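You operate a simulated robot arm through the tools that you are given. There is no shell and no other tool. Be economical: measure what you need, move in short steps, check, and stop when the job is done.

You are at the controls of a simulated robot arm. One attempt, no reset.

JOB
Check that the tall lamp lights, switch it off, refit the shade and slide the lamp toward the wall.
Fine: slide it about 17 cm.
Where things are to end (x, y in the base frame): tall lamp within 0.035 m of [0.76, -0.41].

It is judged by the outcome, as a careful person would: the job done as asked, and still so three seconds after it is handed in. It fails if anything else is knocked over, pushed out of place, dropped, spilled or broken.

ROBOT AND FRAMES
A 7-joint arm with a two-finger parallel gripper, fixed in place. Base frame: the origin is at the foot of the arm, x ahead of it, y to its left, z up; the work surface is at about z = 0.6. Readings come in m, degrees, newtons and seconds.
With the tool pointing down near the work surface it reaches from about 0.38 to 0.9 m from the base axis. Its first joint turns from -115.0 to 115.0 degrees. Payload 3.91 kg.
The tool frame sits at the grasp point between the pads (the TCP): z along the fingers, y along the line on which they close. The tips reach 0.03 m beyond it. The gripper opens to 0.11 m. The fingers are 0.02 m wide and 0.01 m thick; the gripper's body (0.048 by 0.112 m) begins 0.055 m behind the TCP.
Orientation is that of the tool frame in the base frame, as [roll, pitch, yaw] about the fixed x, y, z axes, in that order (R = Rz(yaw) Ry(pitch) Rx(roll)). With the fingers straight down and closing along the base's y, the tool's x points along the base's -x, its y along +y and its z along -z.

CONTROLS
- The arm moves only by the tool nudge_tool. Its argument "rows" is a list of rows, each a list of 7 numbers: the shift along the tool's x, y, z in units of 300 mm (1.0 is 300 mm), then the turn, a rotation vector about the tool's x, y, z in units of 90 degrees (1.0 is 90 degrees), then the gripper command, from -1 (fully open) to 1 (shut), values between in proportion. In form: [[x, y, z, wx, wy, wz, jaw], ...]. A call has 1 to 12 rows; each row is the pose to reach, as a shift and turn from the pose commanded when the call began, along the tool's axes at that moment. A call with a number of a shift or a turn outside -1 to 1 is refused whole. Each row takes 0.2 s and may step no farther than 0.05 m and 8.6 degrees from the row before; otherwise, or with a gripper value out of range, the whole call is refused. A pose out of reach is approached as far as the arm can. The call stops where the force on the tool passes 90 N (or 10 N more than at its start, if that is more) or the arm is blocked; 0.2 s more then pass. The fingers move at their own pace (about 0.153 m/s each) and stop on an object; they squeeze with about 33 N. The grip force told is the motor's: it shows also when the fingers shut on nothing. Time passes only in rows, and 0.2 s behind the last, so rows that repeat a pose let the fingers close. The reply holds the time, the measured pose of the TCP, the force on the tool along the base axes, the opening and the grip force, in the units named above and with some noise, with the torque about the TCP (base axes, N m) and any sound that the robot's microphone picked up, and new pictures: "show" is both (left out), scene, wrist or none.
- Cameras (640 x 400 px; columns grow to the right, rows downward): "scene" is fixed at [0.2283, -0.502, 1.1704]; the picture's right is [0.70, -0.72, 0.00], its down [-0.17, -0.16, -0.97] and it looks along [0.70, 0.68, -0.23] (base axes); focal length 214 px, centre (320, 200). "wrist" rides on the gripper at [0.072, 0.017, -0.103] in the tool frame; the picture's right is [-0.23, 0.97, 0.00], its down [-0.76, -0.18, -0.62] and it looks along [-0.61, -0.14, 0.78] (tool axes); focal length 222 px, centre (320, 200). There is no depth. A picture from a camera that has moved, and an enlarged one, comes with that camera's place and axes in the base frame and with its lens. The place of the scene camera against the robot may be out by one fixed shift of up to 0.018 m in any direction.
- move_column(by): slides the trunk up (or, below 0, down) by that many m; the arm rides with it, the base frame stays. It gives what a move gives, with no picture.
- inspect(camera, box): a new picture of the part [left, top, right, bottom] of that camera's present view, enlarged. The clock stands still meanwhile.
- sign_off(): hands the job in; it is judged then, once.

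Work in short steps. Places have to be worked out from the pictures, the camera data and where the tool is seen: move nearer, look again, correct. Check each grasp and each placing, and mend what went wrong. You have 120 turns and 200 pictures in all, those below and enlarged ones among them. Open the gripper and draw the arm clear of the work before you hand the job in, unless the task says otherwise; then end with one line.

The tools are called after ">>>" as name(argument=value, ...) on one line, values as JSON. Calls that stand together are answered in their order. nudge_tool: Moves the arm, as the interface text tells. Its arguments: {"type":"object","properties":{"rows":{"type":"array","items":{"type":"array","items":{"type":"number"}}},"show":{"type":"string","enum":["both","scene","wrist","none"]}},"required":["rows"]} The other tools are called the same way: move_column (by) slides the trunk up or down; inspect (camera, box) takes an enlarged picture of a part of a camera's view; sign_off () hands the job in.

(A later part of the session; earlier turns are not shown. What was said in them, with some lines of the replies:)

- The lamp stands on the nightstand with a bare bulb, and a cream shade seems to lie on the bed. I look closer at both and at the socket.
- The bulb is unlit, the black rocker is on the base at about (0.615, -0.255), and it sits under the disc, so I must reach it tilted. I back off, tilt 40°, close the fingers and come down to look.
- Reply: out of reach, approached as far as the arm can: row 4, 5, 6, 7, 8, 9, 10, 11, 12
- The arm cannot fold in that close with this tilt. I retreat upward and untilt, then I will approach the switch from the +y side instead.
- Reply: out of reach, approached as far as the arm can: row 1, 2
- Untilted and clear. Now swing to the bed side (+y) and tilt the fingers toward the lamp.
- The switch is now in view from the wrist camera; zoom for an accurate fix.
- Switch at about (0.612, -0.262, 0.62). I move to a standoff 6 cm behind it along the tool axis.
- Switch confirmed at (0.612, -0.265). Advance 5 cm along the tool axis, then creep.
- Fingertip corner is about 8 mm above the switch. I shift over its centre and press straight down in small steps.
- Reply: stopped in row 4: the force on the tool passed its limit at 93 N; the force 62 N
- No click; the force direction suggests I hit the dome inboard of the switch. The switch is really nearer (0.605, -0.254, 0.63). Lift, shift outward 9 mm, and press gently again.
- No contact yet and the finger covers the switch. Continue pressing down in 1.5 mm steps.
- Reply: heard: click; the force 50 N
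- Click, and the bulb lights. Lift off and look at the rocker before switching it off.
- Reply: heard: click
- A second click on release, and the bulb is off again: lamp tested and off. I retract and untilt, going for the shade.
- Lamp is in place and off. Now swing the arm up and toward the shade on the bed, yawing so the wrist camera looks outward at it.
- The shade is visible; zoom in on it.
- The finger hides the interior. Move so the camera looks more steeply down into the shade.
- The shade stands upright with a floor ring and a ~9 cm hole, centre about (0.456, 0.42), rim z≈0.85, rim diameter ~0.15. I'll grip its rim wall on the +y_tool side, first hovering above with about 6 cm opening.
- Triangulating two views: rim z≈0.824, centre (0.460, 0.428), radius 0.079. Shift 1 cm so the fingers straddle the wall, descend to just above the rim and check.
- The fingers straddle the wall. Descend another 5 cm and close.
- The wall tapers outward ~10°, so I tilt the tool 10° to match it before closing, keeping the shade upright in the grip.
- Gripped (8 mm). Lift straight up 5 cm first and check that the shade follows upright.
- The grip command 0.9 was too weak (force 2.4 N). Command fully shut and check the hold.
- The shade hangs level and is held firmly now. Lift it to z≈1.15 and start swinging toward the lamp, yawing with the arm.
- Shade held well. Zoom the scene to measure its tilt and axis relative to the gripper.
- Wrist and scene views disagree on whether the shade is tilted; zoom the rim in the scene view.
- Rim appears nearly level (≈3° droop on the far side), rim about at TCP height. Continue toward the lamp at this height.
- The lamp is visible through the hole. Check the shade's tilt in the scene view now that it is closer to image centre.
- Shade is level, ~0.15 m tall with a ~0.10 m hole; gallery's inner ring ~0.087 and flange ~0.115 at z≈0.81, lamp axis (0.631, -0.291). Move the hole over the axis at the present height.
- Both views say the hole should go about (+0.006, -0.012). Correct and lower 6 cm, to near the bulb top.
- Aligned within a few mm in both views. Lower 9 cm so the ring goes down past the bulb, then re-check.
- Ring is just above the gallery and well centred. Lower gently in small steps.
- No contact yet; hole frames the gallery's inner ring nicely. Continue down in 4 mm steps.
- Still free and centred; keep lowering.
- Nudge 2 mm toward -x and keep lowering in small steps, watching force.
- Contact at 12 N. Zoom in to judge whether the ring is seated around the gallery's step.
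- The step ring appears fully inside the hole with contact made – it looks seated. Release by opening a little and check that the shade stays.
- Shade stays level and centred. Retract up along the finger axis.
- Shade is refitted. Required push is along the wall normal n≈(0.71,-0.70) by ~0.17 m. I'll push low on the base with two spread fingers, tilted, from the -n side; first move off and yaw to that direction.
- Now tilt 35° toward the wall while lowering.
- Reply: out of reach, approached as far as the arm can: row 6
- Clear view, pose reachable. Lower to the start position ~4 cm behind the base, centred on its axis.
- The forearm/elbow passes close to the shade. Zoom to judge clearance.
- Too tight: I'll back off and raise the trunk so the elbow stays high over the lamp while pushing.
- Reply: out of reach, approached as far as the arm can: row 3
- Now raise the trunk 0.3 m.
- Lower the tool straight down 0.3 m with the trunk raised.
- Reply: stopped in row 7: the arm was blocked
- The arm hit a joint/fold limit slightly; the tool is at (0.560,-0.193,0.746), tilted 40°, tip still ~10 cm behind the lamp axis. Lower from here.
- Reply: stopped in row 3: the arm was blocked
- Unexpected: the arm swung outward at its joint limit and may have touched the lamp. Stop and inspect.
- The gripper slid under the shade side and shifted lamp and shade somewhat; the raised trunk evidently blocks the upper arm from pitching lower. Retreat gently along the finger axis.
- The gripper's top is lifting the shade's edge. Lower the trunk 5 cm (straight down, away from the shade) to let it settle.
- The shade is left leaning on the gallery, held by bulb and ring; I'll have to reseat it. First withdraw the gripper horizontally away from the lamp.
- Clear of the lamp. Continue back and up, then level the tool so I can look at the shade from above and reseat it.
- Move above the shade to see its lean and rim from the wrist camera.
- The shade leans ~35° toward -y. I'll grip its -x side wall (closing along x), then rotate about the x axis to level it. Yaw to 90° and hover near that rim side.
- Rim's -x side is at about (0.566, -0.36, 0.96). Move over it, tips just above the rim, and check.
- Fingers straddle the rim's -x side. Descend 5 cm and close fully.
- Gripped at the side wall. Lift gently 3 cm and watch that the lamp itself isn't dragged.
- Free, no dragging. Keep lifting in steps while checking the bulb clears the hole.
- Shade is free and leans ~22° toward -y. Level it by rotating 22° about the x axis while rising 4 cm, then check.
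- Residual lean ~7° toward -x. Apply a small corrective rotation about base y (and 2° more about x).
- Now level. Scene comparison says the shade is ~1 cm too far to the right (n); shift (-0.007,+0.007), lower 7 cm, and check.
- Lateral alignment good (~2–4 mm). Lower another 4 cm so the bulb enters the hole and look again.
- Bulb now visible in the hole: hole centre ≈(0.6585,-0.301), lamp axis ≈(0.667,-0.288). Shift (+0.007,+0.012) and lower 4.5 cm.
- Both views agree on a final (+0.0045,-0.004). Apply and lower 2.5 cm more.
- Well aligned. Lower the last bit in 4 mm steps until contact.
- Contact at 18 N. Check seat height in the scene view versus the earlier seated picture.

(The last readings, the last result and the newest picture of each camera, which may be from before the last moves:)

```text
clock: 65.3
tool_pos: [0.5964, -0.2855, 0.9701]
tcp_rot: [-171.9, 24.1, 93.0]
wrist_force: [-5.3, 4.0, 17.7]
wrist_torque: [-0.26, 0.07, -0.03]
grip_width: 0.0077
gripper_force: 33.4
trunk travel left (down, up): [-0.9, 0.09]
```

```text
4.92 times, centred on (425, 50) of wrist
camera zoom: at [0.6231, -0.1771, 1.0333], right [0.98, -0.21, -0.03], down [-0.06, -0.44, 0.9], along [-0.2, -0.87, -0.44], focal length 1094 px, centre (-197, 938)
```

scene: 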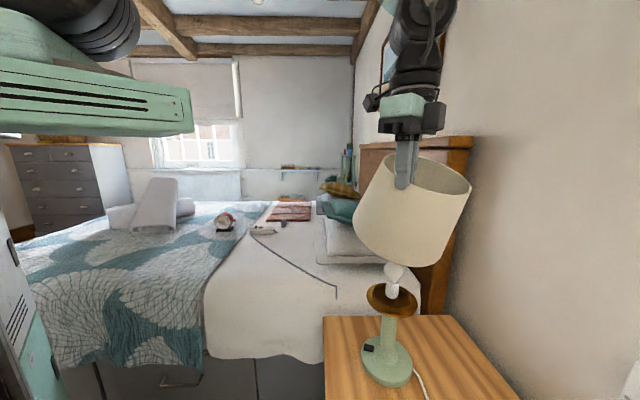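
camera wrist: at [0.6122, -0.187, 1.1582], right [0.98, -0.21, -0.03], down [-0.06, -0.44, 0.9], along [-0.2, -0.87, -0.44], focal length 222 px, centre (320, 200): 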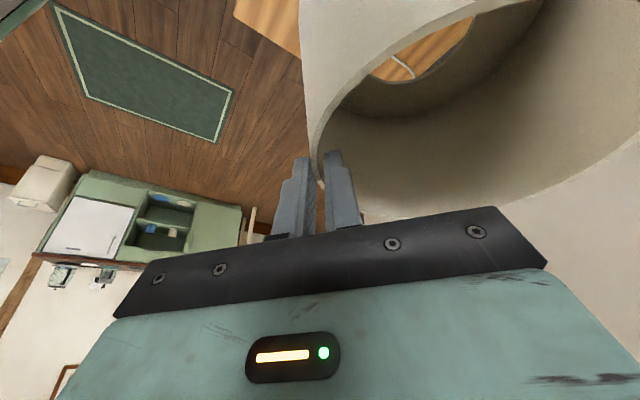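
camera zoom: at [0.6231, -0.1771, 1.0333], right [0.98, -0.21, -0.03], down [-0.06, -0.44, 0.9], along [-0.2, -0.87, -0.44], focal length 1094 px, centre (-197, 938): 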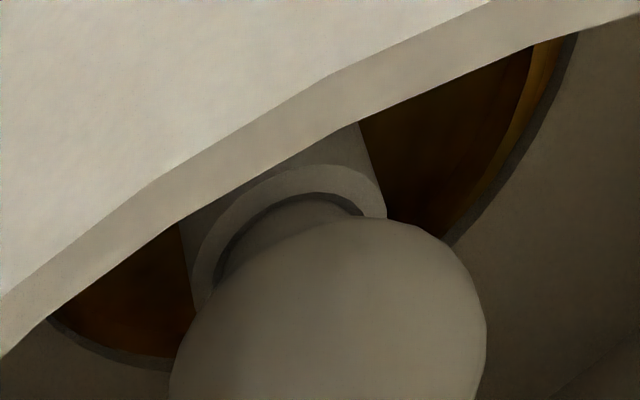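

The shade sits ~1 cm high: the ring's -x/-y edge is under the floor. Lift 6 mm, shift (-0.003,-0.003), and lower again.

>>> nudge_tool(rows=[[-0.0082, -0.0026, -0.018, 0, 0, 0, 1], [-0.0167, -0.0126, -0.013, 0, 0, 0, 1], [-0.0085, -0.01, 0.005, 0, 0, 0, 1], [-0.003, -0.008, 0.017, 0, 0, 0, 1]], show="none")

>>> inspect(camera="wrist", box=[360, 10, 490, 90])

```text
clock: 66.3
tool_pos: [0.5942, -0.2879, 0.9648]
tcp_rot: [-171.7, 24.1, 93.1]
wrist_force: [1.3, -1.5, 2.0]
wrist_torque: [0.07, 0.02, 0.02]
grip_width: 0.0078
gripper_force: 32.9
trunk travel left (down, up): [-0.9, 0.09]
```

```text
4.92 times, centred on (425, 50) of wrist
camera zoom: at [0.6207, -0.1804, 1.0278], right [0.98, -0.21, -0.03], down [-0.06, -0.44, 0.9], along [-0.2, -0.87, -0.44], focal length 1094 px, centre (-197, 938)
```

zoom: 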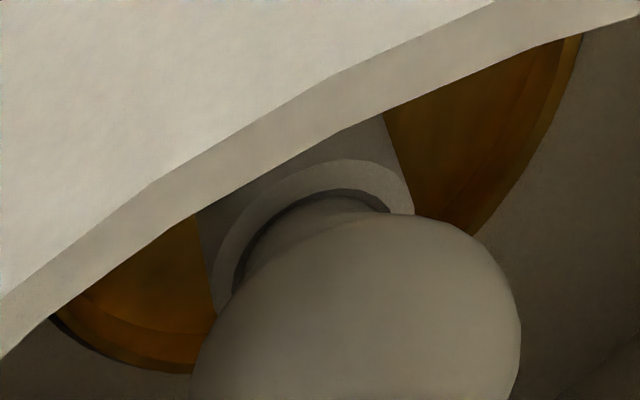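

It has dropped past the step with only 2 N. Lower a few mm more to seat on the flange.

>>> nudge_tool(rows=[[0.0054, 0.0018, 0.012, 0, 0, 0, 1], [0.0108, 0.0035, 0.024, 0, 0, 0, 1]], show="none")

>>> inspect(camera="scene", box=[310, 210, 480, 400])

```text
clock: 66.9
tool_pos: [0.594, -0.2908, 0.9608]
tcp_rot: [-172.1, 24.4, 92.9]
wrist_force: [-8.5, -9.9, 48.8]
wrist_torque: [-0.43, 0.17, -0.19]
grip_width: 0.0089
gripper_force: 32.4
trunk travel left (down, up): [-0.9, 0.09]
```

```text
2.11 times, centred on (395, 305) of scene
camera zoom: at [0.2283, -0.502, 1.1704], right [0.7, -0.72, 0.0], down [-0.17, -0.16, -0.97], along [0.7, 0.68, -0.23], focal length 452 px, centre (162, -21)
```

zoom: 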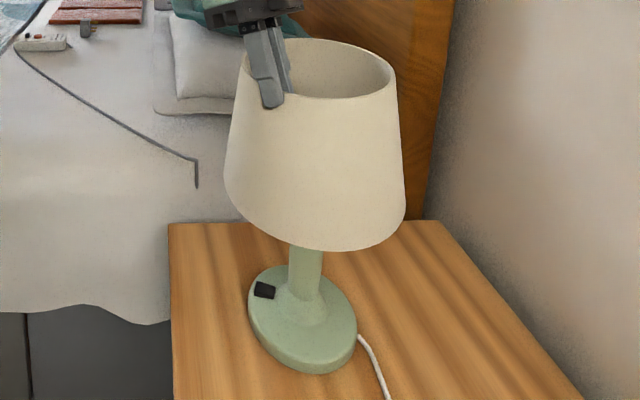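

Now bottom-to-base distance matches the earlier seated picture, firm contact. Release and withdraw along the fingers.

>>> nudge_tool(rows=[[-0.003, -0.001, -0.008, 0, 0, 0, 1], [-0.003, -0.001, -0.008, 0, 0, 0, 0.6], [-0.003, -0.001, -0.008, 0, 0, 0, 0.3], [-0.003, -0.001, -0.05, 0, 0, 0, 0.3], [-0.003, -0.001, -0.15, 0, 0, 0, 0.3], [-0.003, -0.001, -0.3, 0, 0, 0, 0.3], [-0.003, -0.001, -0.45, 0, 0, 0, 0.3]])

>>> inspect(camera="scene", box=[310, 210, 480, 400])

```text
clock: 68.5
tool_pos: [0.6101, -0.2347, 1.0817]
tcp_rot: [-171.9, 24.1, 93.0]
wrist_force: [0.6, -0.7, -0.4]
wrist_torque: [-0.01, 0.04, -0.01]
grip_width: 0.0387
gripper_force: 0.0
trunk travel left (down, up): [-0.9, 0.09]
camera wrist: at [0.6366, -0.1257, 1.1446], right [0.98, -0.21, -0.03], down [-0.06, -0.44, 0.9], along [-0.21, -0.87, -0.44], focal length 222 px, centre (320, 200)
```

scene: 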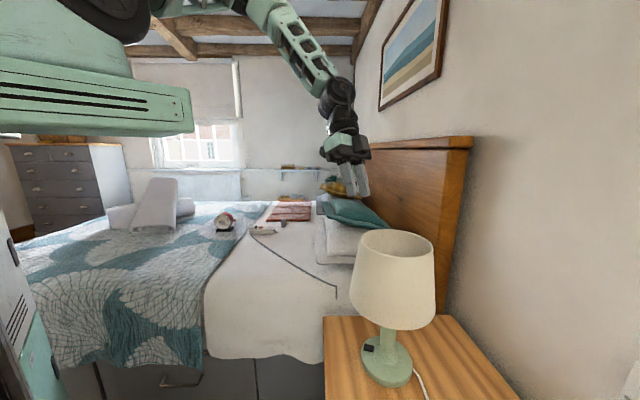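
wrist: 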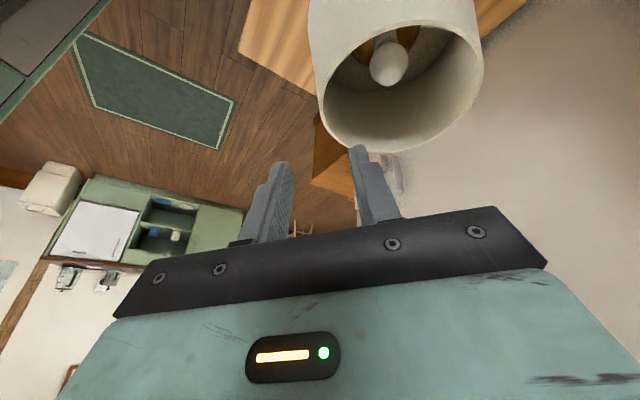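

```text
2.11 times, centred on (395, 305) of scene
camera zoom: at [0.2283, -0.502, 1.1704], right [0.7, -0.72, 0.0], down [-0.17, -0.16, -0.97], along [0.7, 0.68, -0.23], focal length 452 px, centre (162, -21)
```

zoom: 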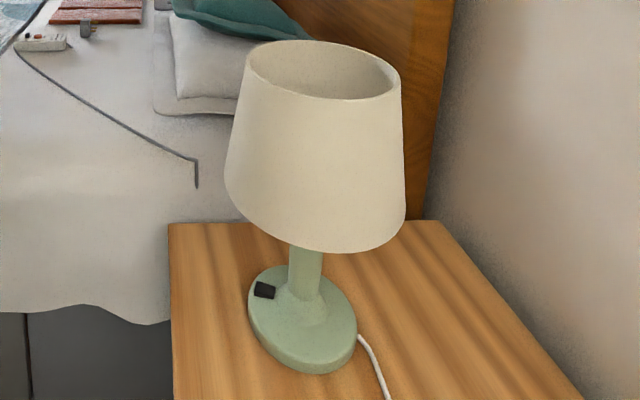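

Shade is properly reseated. Now prepare the push: lamp at ≈(0.671,-0.296), needing ~0.145 m along (0.615,-0.788). Move behind it on the bed side with yaw 128°, tilt 35°.

>>> nudge_tool(rows=[[0.065, -0.015, -0.042, 0, 0, 0, -0.27], [0.13, -0.03, -0.084, -0.047, -0.024, -0.055, -0.27], [0.195, -0.045, -0.126, -0.108, -0.055, -0.127, -0.27], [0.26, -0.06, -0.168, -0.166, -0.084, -0.194, -0.27], [0.326, -0.076, -0.21, -0.224, -0.113, -0.262, -0.27], [0.326, -0.076, -0.21, -0.281, -0.142, -0.329, -0.27]], show="scene")

```text
refused: row 3 steps farther than a row can; nothing moved
```

>>> nudge_tool(rows=[[0.065, -0.015, -0.042, 0, 0, 0, -0.27], [0.13, -0.03, -0.084, -0.047, -0.024, -0.055, -0.27], [0.195, -0.045, -0.126, -0.094, -0.047, -0.11, -0.27], [0.26, -0.06, -0.168, -0.141, -0.071, -0.165, -0.27], [0.326, -0.076, -0.21, -0.188, -0.095, -0.22, -0.27], [0.326, -0.076, -0.21, -0.235, -0.119, -0.275, -0.27], [0.326, -0.076, -0.21, -0.281, -0.142, -0.329, -0.27]], show="none")

```text
clock: 70.1
tool_pos: [0.5925, -0.118, 1.1004]
tcp_rot: [179.9, 35.1, 127.9]
wrist_force: [0.3, -0.8, 0.6]
wrist_torque: [-0.03, -0.02, -0.02]
grip_width: 0.07
gripper_force: 0.1
trunk travel left (down, up): [-0.9, 0.09]
```

Exactly as intended. Lower the trunk by 0.15 m (to +0.10).

>>> move_column(by=-0.15)

```text
clock: 71.8
tool_pos: [0.5917, -0.1196, 0.9497]
tcp_rot: [179.8, 35.0, 127.9]
wrist_force: [0.0, 0.4, 0.7]
wrist_torque: [-0.01, 0.02, 0.01]
grip_width: 0.0697
gripper_force: 0.0
trunk travel left (down, up): [-0.75, 0.24]
```

Lower 0.25 m and centre on the push line.

>>> nudge_tool(rows=[[0.08, -0.026, 0.114, 0, 0, 0, -0.27], [0.159, -0.051, 0.228, 0, 0, 0, -0.27], [0.239, -0.077, 0.342, 0, 0, 0, -0.27], [0.319, -0.102, 0.455, 0, 0, 0, -0.27], [0.398, -0.128, 0.569, 0, 0, 0, -0.27], [0.478, -0.153, 0.683, 0, 0, 0, -0.27]])

```text
clock: 73.2
tool_pos: [0.5561, -0.1462, 0.6985]
tcp_rot: [179.8, 35.1, 128.0]
wrist_force: [-1.0, -0.3, 0.8]
wrist_torque: [-0.04, -0.01, 0.01]
grip_width: 0.0696
gripper_force: 0.0
trunk travel left (down, up): [-0.75, 0.24]
camera wrist: at [0.4974, -0.0431, 0.7421], right [0.88, 0.45, 0.13], down [0.02, -0.32, 0.95], along [0.47, -0.83, -0.29], focal length 222 px, centre (320, 200)
```

scene: 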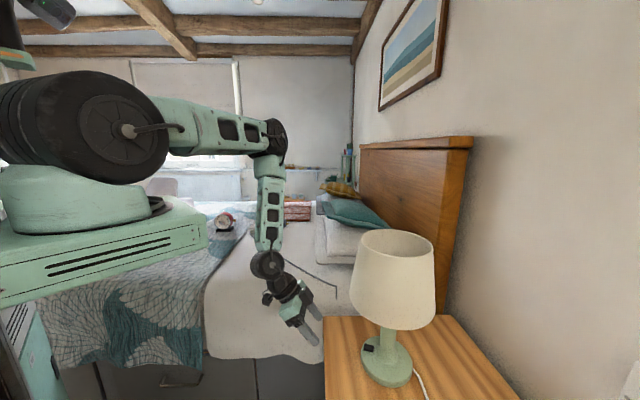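
wrist: 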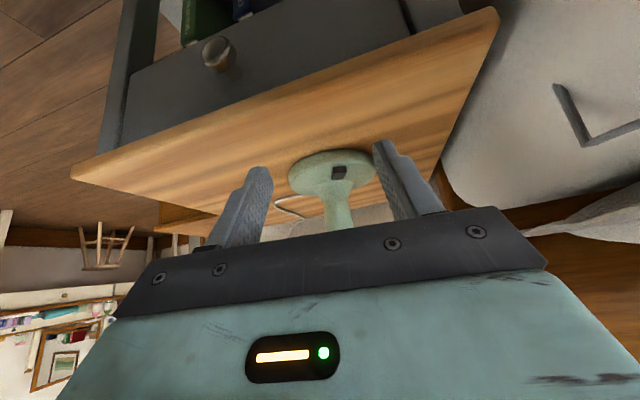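

Arm geometry is comfortable and the fingers are centred on the base. Advance to just behind the base and lower to z≈0.645.

>>> nudge_tool(rows=[[-0.025, -0.006, 0.085, 0, 0, 0, -0.27], [-0.05, -0.011, 0.17, 0, 0, 0, -0.27], [-0.075, -0.017, 0.262, 0, 0, 0, -0.27]])

>>> inspect(camera="wrist", box=[220, 100, 460, 250])

```text
clock: 74.0
tool_pos: [0.5896, -0.1974, 0.6464]
tcp_rot: [179.9, 35.0, 127.9]
wrist_force: [-0.2, 0.6, -1.0]
wrist_torque: [0.01, 0.0, -0.02]
grip_width: 0.0699
gripper_force: 0.1
trunk travel left (down, up): [-0.75, 0.24]
camera wrist: at [0.5312, -0.0941, 0.6906], right [0.88, 0.45, 0.13], down [0.02, -0.32, 0.95], along [0.47, -0.83, -0.29], focal length 222 px, centre (320, 200)
```

scene: 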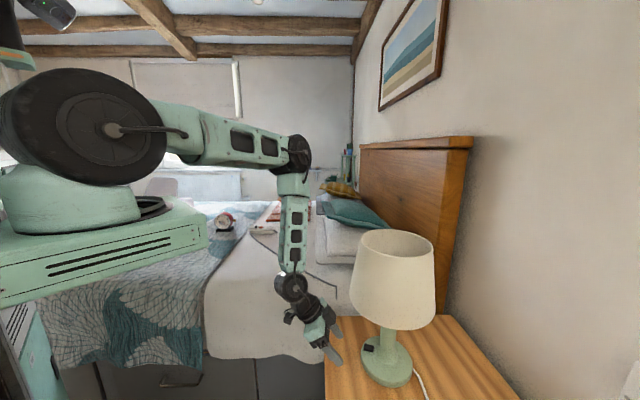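
wrist: 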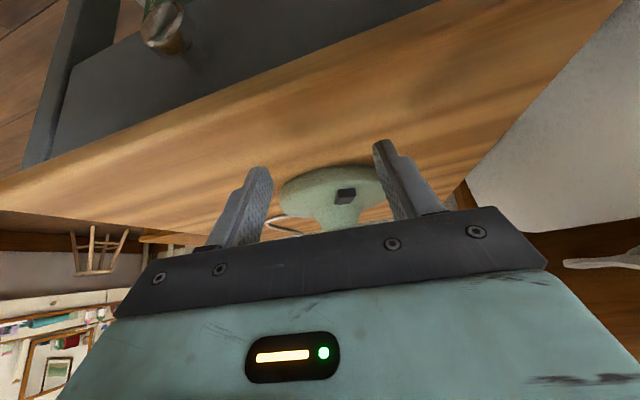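

```text
2.67 times, centred on (340, 175) of wrist
camera zoom: at [0.5312, -0.0941, 0.6906], right [0.88, 0.45, 0.13], down [0.02, -0.32, 0.95], along [0.47, -0.83, -0.29], focal length 592 px, centre (267, 267)
```

zoom: 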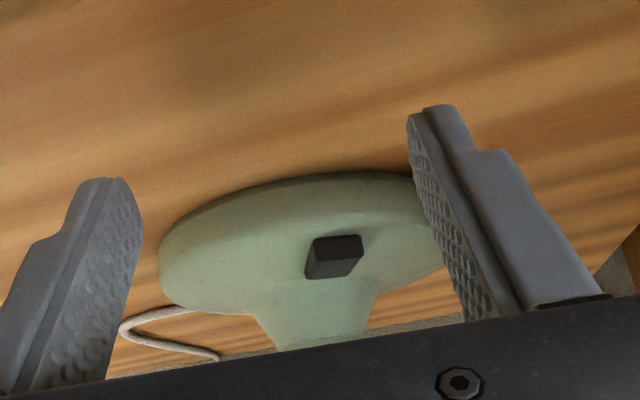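

Centred. Lower 9 mm so the tips meet the base's side wall, then advance slowly to contact.

>>> nudge_tool(rows=[[0.009, 0, 0.012, 0, 0, 0, -0.27], [0.017, 0, 0.025, 0, 0, 0, -0.27], [-0.018, 0, 0.049, 0, 0, 0, -0.27], [-0.052, 0, 0.073, 0, 0, 0, -0.27], [-0.08, 0, 0.092, 0, 0, 0, -0.27]], show="none")

>>> inspect(camera="wrist", box=[220, 100, 460, 250])

```text
clock: 75.2
tool_pos: [0.6126, -0.2282, 0.6407]
tcp_rot: [179.8, 34.9, 127.9]
wrist_force: [0.4, -0.3, 0.3]
wrist_torque: [0.01, 0.02, -0.02]
grip_width: 0.0695
gripper_force: 0.0
trunk travel left (down, up): [-0.75, 0.24]
```

```text
2.67 times, centred on (340, 175) of wrist
camera zoom: at [0.5527, -0.1246, 0.683], right [0.88, 0.45, 0.13], down [0.02, -0.32, 0.95], along [0.47, -0.83, -0.29], focal length 592 px, centre (267, 267)
```

zoom: 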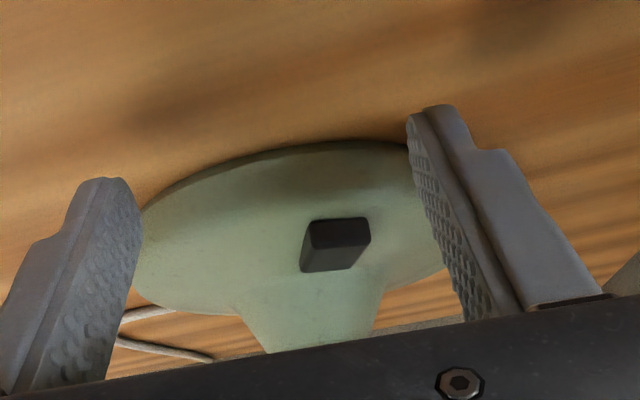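

About to touch. Lower 4 mm more and advance 3 cm slowly.

>>> nudge_tool(rows=[[0.0077, 0, 0.011, 0, 0, 0, -0.27], [-0.0196, 0, 0.03, 0, 0, 0, -0.27], [-0.0469, 0, 0.049, 0, 0, 0, -0.27], [-0.0742, 0, 0.068, 0, 0, 0, -0.27]], show="scene")

>>> inspect(camera="wrist", box=[220, 100, 460, 250])

```text
clock: 76.2
tool_pos: [0.6302, -0.2534, 0.6377]
tcp_rot: [179.9, 35.0, 128.0]
wrist_force: [-3.6, 4.0, 2.2]
wrist_torque: [-0.02, 0.0, 0.01]
grip_width: 0.0703
gripper_force: 0.8
trunk travel left (down, up): [-0.75, 0.24]
```

scene: 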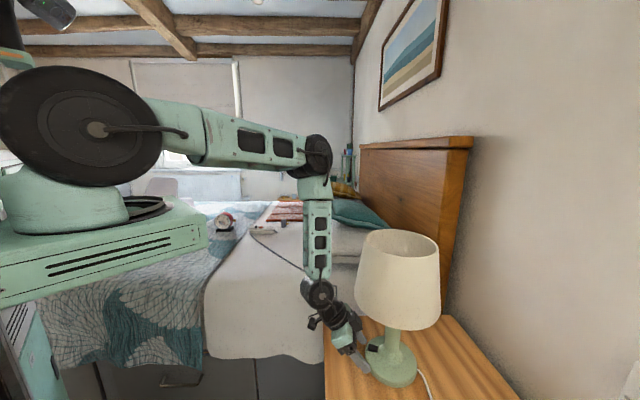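

```text
2.67 times, centred on (340, 175) of wrist
camera zoom: at [0.5719, -0.1488, 0.6804], right [0.88, 0.45, 0.13], down [0.02, -0.32, 0.95], along [0.47, -0.83, -0.29], focal length 592 px, centre (267, 267)
```

zoom: 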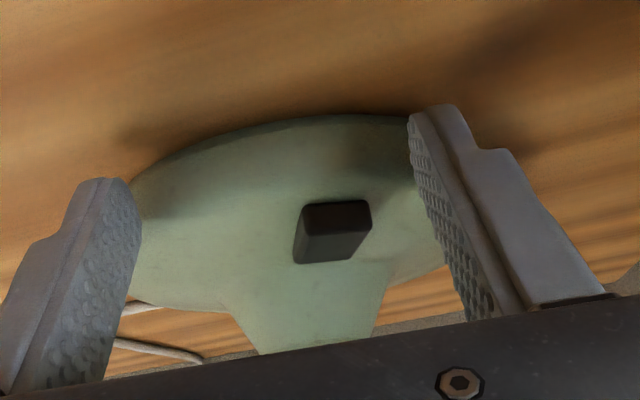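

The lamp slides smoothly (≈5 N). Continue pushing about 9.5 cm in small rows.

>>> nudge_tool(rows=[[-0.0328, 0.0018, 0.0229, 0, 0, 0, -0.27], [-0.0656, 0.0036, 0.0458, 0, 0, 0, -0.27], [-0.0984, 0.0054, 0.0687, 0, 0, 0, -0.27], [-0.1312, 0.0072, 0.0916, 0, 0, 0, -0.27], [-0.164, 0.009, 0.1145, 0, 0, 0, -0.27], [-0.1968, 0.0108, 0.1374, 0, 0, 0, -0.27], [-0.2296, 0.0126, 0.1603, 0, 0, 0, -0.27], [-0.2624, 0.0144, 0.1832, 0, 0, 0, -0.27]])

>>> inspect(camera="scene", box=[330, 220, 500, 400])

```text
clock: 78.0
tool_pos: [0.6949, -0.3273, 0.638]
tcp_rot: [179.9, 35.2, 127.9]
wrist_force: [-5.6, 5.5, 14.5]
wrist_torque: [-0.23, 0.02, -0.16]
grip_width: 0.0715
gripper_force: 1.3
trunk travel left (down, up): [-0.75, 0.24]
camera wrist: at [0.6368, -0.2224, 0.6809], right [0.88, 0.45, 0.13], down [0.02, -0.32, 0.95], along [0.47, -0.83, -0.29], focal length 222 px, centre (320, 200)
```

scene: 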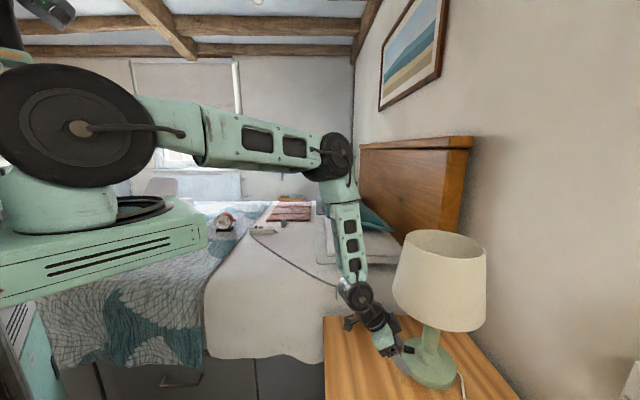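
wrist: 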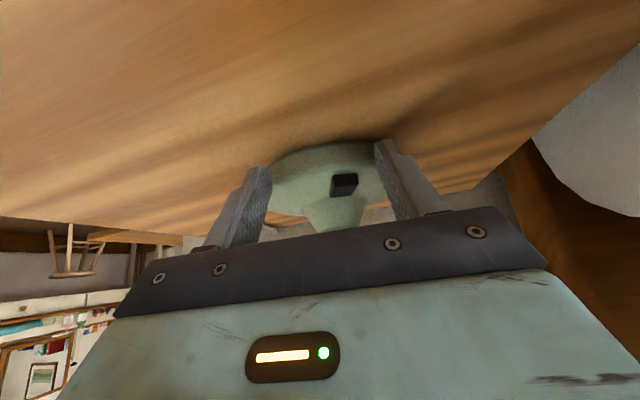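

```text
2.22 times, centred on (415, 310) of scene
camera zoom: at [0.2283, -0.502, 1.1704], right [0.7, -0.72, 0.0], down [-0.17, -0.16, -0.97], along [0.7, 0.68, -0.23], focal length 477 px, centre (109, -44)
```

zoom: 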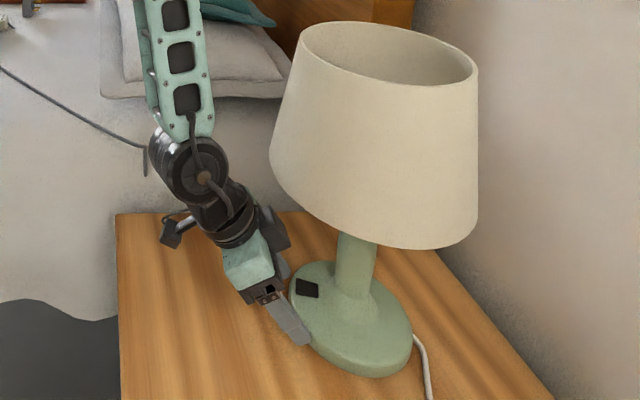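

Lamp is at ≈(0.742,-0.383) and upright. The tips drag slightly on the table; raise 2 mm and push the final ~3 cm.

>>> nudge_tool(rows=[[-0.0038, 0, -0.0055, 0, 0, 0, -0.27], [-0.0311, 0, 0.0136, 0, 0, 0, -0.27], [-0.0584, 0, 0.0327, 0, 0, 0, -0.27], [-0.0857, 0, 0.0518, 0, 0, 0, -0.27]], show="none")

>>> inspect(camera="scene", box=[330, 220, 500, 400])

```text
clock: 79.0
tool_pos: [0.7117, -0.3478, 0.6383]
tcp_rot: [179.7, 35.1, 127.9]
wrist_force: [-4.0, 6.6, 6.8]
wrist_torque: [-0.01, -0.02, -0.03]
grip_width: 0.0712
gripper_force: 1.1
trunk travel left (down, up): [-0.75, 0.24]
```

```text
2.22 times, centred on (415, 310) of scene
camera zoom: at [0.2283, -0.502, 1.1704], right [0.7, -0.72, 0.0], down [-0.17, -0.16, -0.97], along [0.7, 0.68, -0.23], focal length 477 px, centre (109, -44)
```

zoom: 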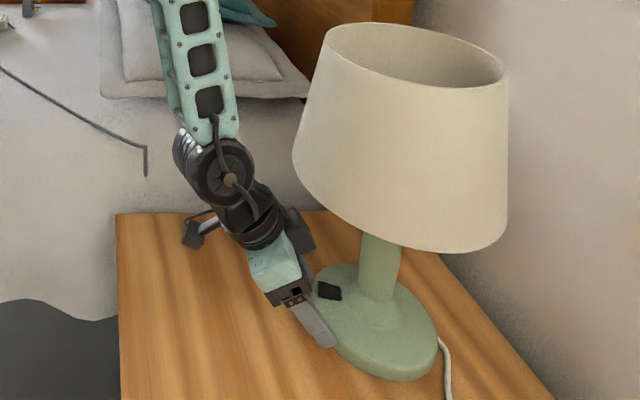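

Lamp is now ≈(0.76,-0.403), within ~1 cm of the target. Back away along the push line, then up and clear.

>>> nudge_tool(rows=[[0.055, 0, -0.045, 0, 0, 0, -0.27], [0.136, 0, -0.1, 0, 0, 0, -0.27], [0.218, 0, -0.16, 0, 0, 0, -0.27], [0.27, 0, -0.28, 0, 0, 0, -0.27], [0.27, 0, -0.43, 0, 0, 0, -0.27], [0.25, 0.05, -0.58, 0, 0, 0, -0.27], [0.2, 0.1, -0.72, 0, 0, 0, -0.27]])

>>> inspect(camera="scene", box=[310, 210, 500, 400])

```text
clock: 80.7
tool_pos: [0.625, -0.1905, 0.7819]
tcp_rot: [179.9, 35.0, 127.8]
wrist_force: [0.4, -0.4, 0.2]
wrist_torque: [0.0, 0.01, -0.03]
grip_width: 0.0701
gripper_force: 0.1
trunk travel left (down, up): [-0.75, 0.24]
camera wrist: at [0.5656, -0.087, 0.8258], right [0.88, 0.45, 0.13], down [0.02, -0.32, 0.95], along [0.47, -0.83, -0.29], focal length 222 px, centre (320, 200)
```

scene: 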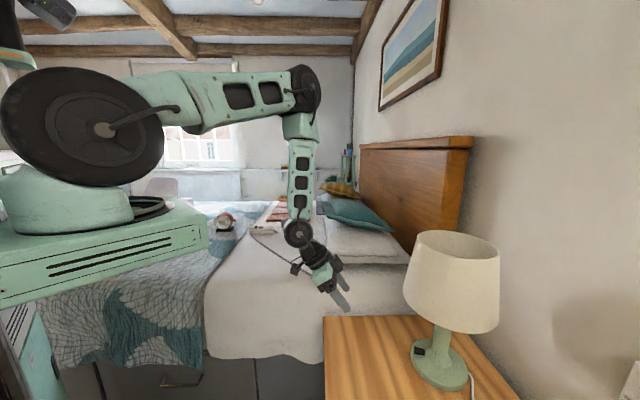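
wrist: 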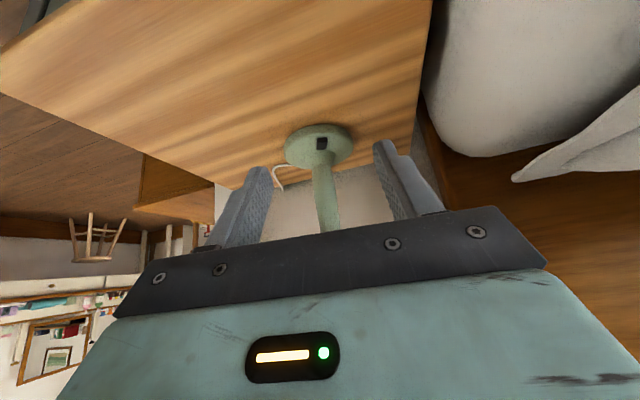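

```text
2.11 times, centred on (405, 305) of scene
camera zoom: at [0.2283, -0.502, 1.1704], right [0.7, -0.72, 0.0], down [-0.17, -0.16, -0.97], along [0.7, 0.68, -0.23], focal length 452 px, centre (141, -21)
```

zoom: 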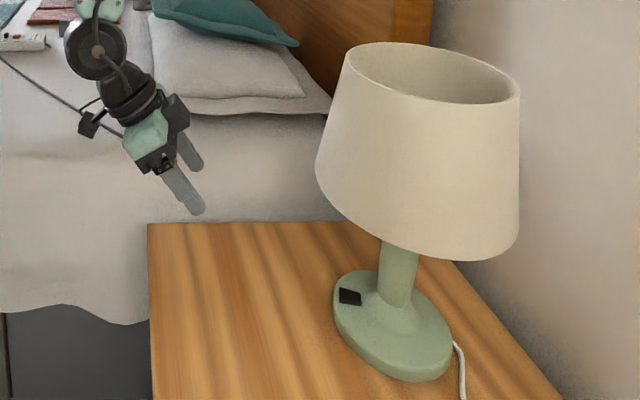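

Lamp stands upright at about (0.76,-0.40), shade level, unlit, no further clicks. Open the gripper and draw the arm further away.

>>> nudge_tool(rows=[[-0.06, 0.08, -0.1, 0, 0, 0, -1], [-0.14, 0.16, -0.2, 0, 0, 0, -1], [-0.22, 0.24, -0.3, 0, 0, 0, -1], [-0.3, 0.32, -0.4, 0, 0, 0, -1], [-0.3, 0.32, -0.4, 0, 0, 0, -1], [-0.3, 0.32, -0.4, 0, 0, 0, -1]])

>>> inspect(camera="scene", box=[370, 210, 530, 400])

```text
clock: 82.0
tool_pos: [0.7074, -0.1373, 0.9321]
tcp_rot: [179.8, 35.0, 127.9]
wrist_force: [0.1, -0.5, 0.9]
wrist_torque: [-0.01, 0.01, 0.0]
grip_width: 0.1101
gripper_force: 0.1
trunk travel left (down, up): [-0.75, 0.24]
camera wrist: at [0.6487, -0.0336, 0.9757], right [0.88, 0.45, 0.13], down [0.02, -0.32, 0.95], along [0.47, -0.83, -0.29], focal length 222 px, centre (320, 200)
```

scene: 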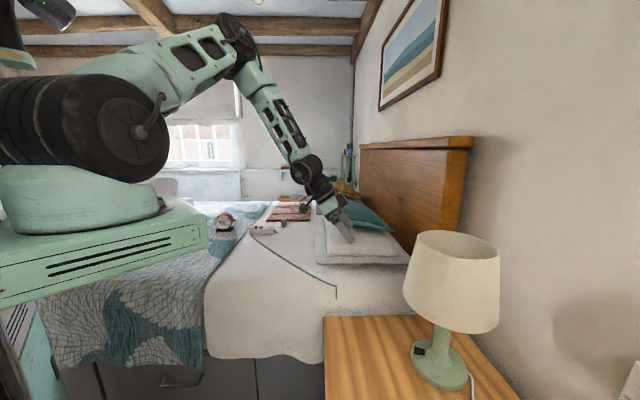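
wrist: 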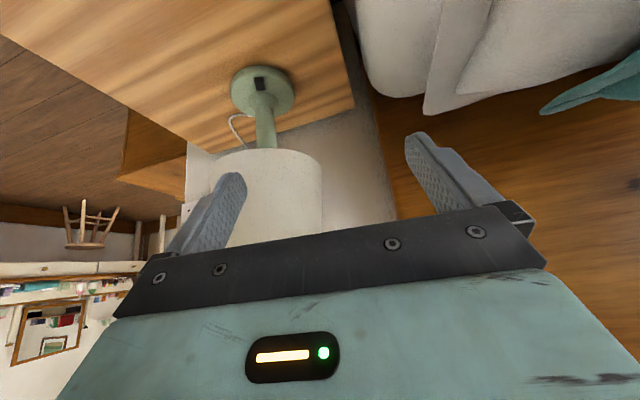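

```text
2.11 times, centred on (450, 305) of scene
camera zoom: at [0.2283, -0.502, 1.1704], right [0.7, -0.72, 0.0], down [-0.17, -0.16, -0.97], along [0.7, 0.68, -0.23], focal length 452 px, centre (46, -21)
```

zoom: 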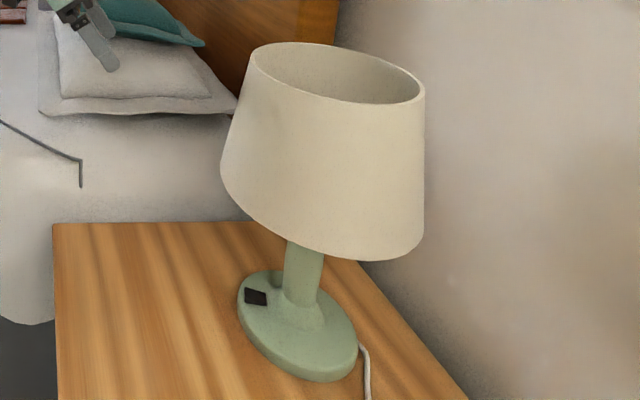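

Everything is stable: the lamp is at about (0.758, -0.397), off, with the shade seated and the arm clear. Handing in.

>>> sign_off()

```text
The job is handed in.
```

The lamp lit when I pressed its switch and is now off. The shade is back on and level, and the lamp is at about (0.76, -0.40), roughly 1.4 cm from the target. During the first attempt at the slide the arm knocked the shade askew, so I lifted it off, refitted it and then finished the push.
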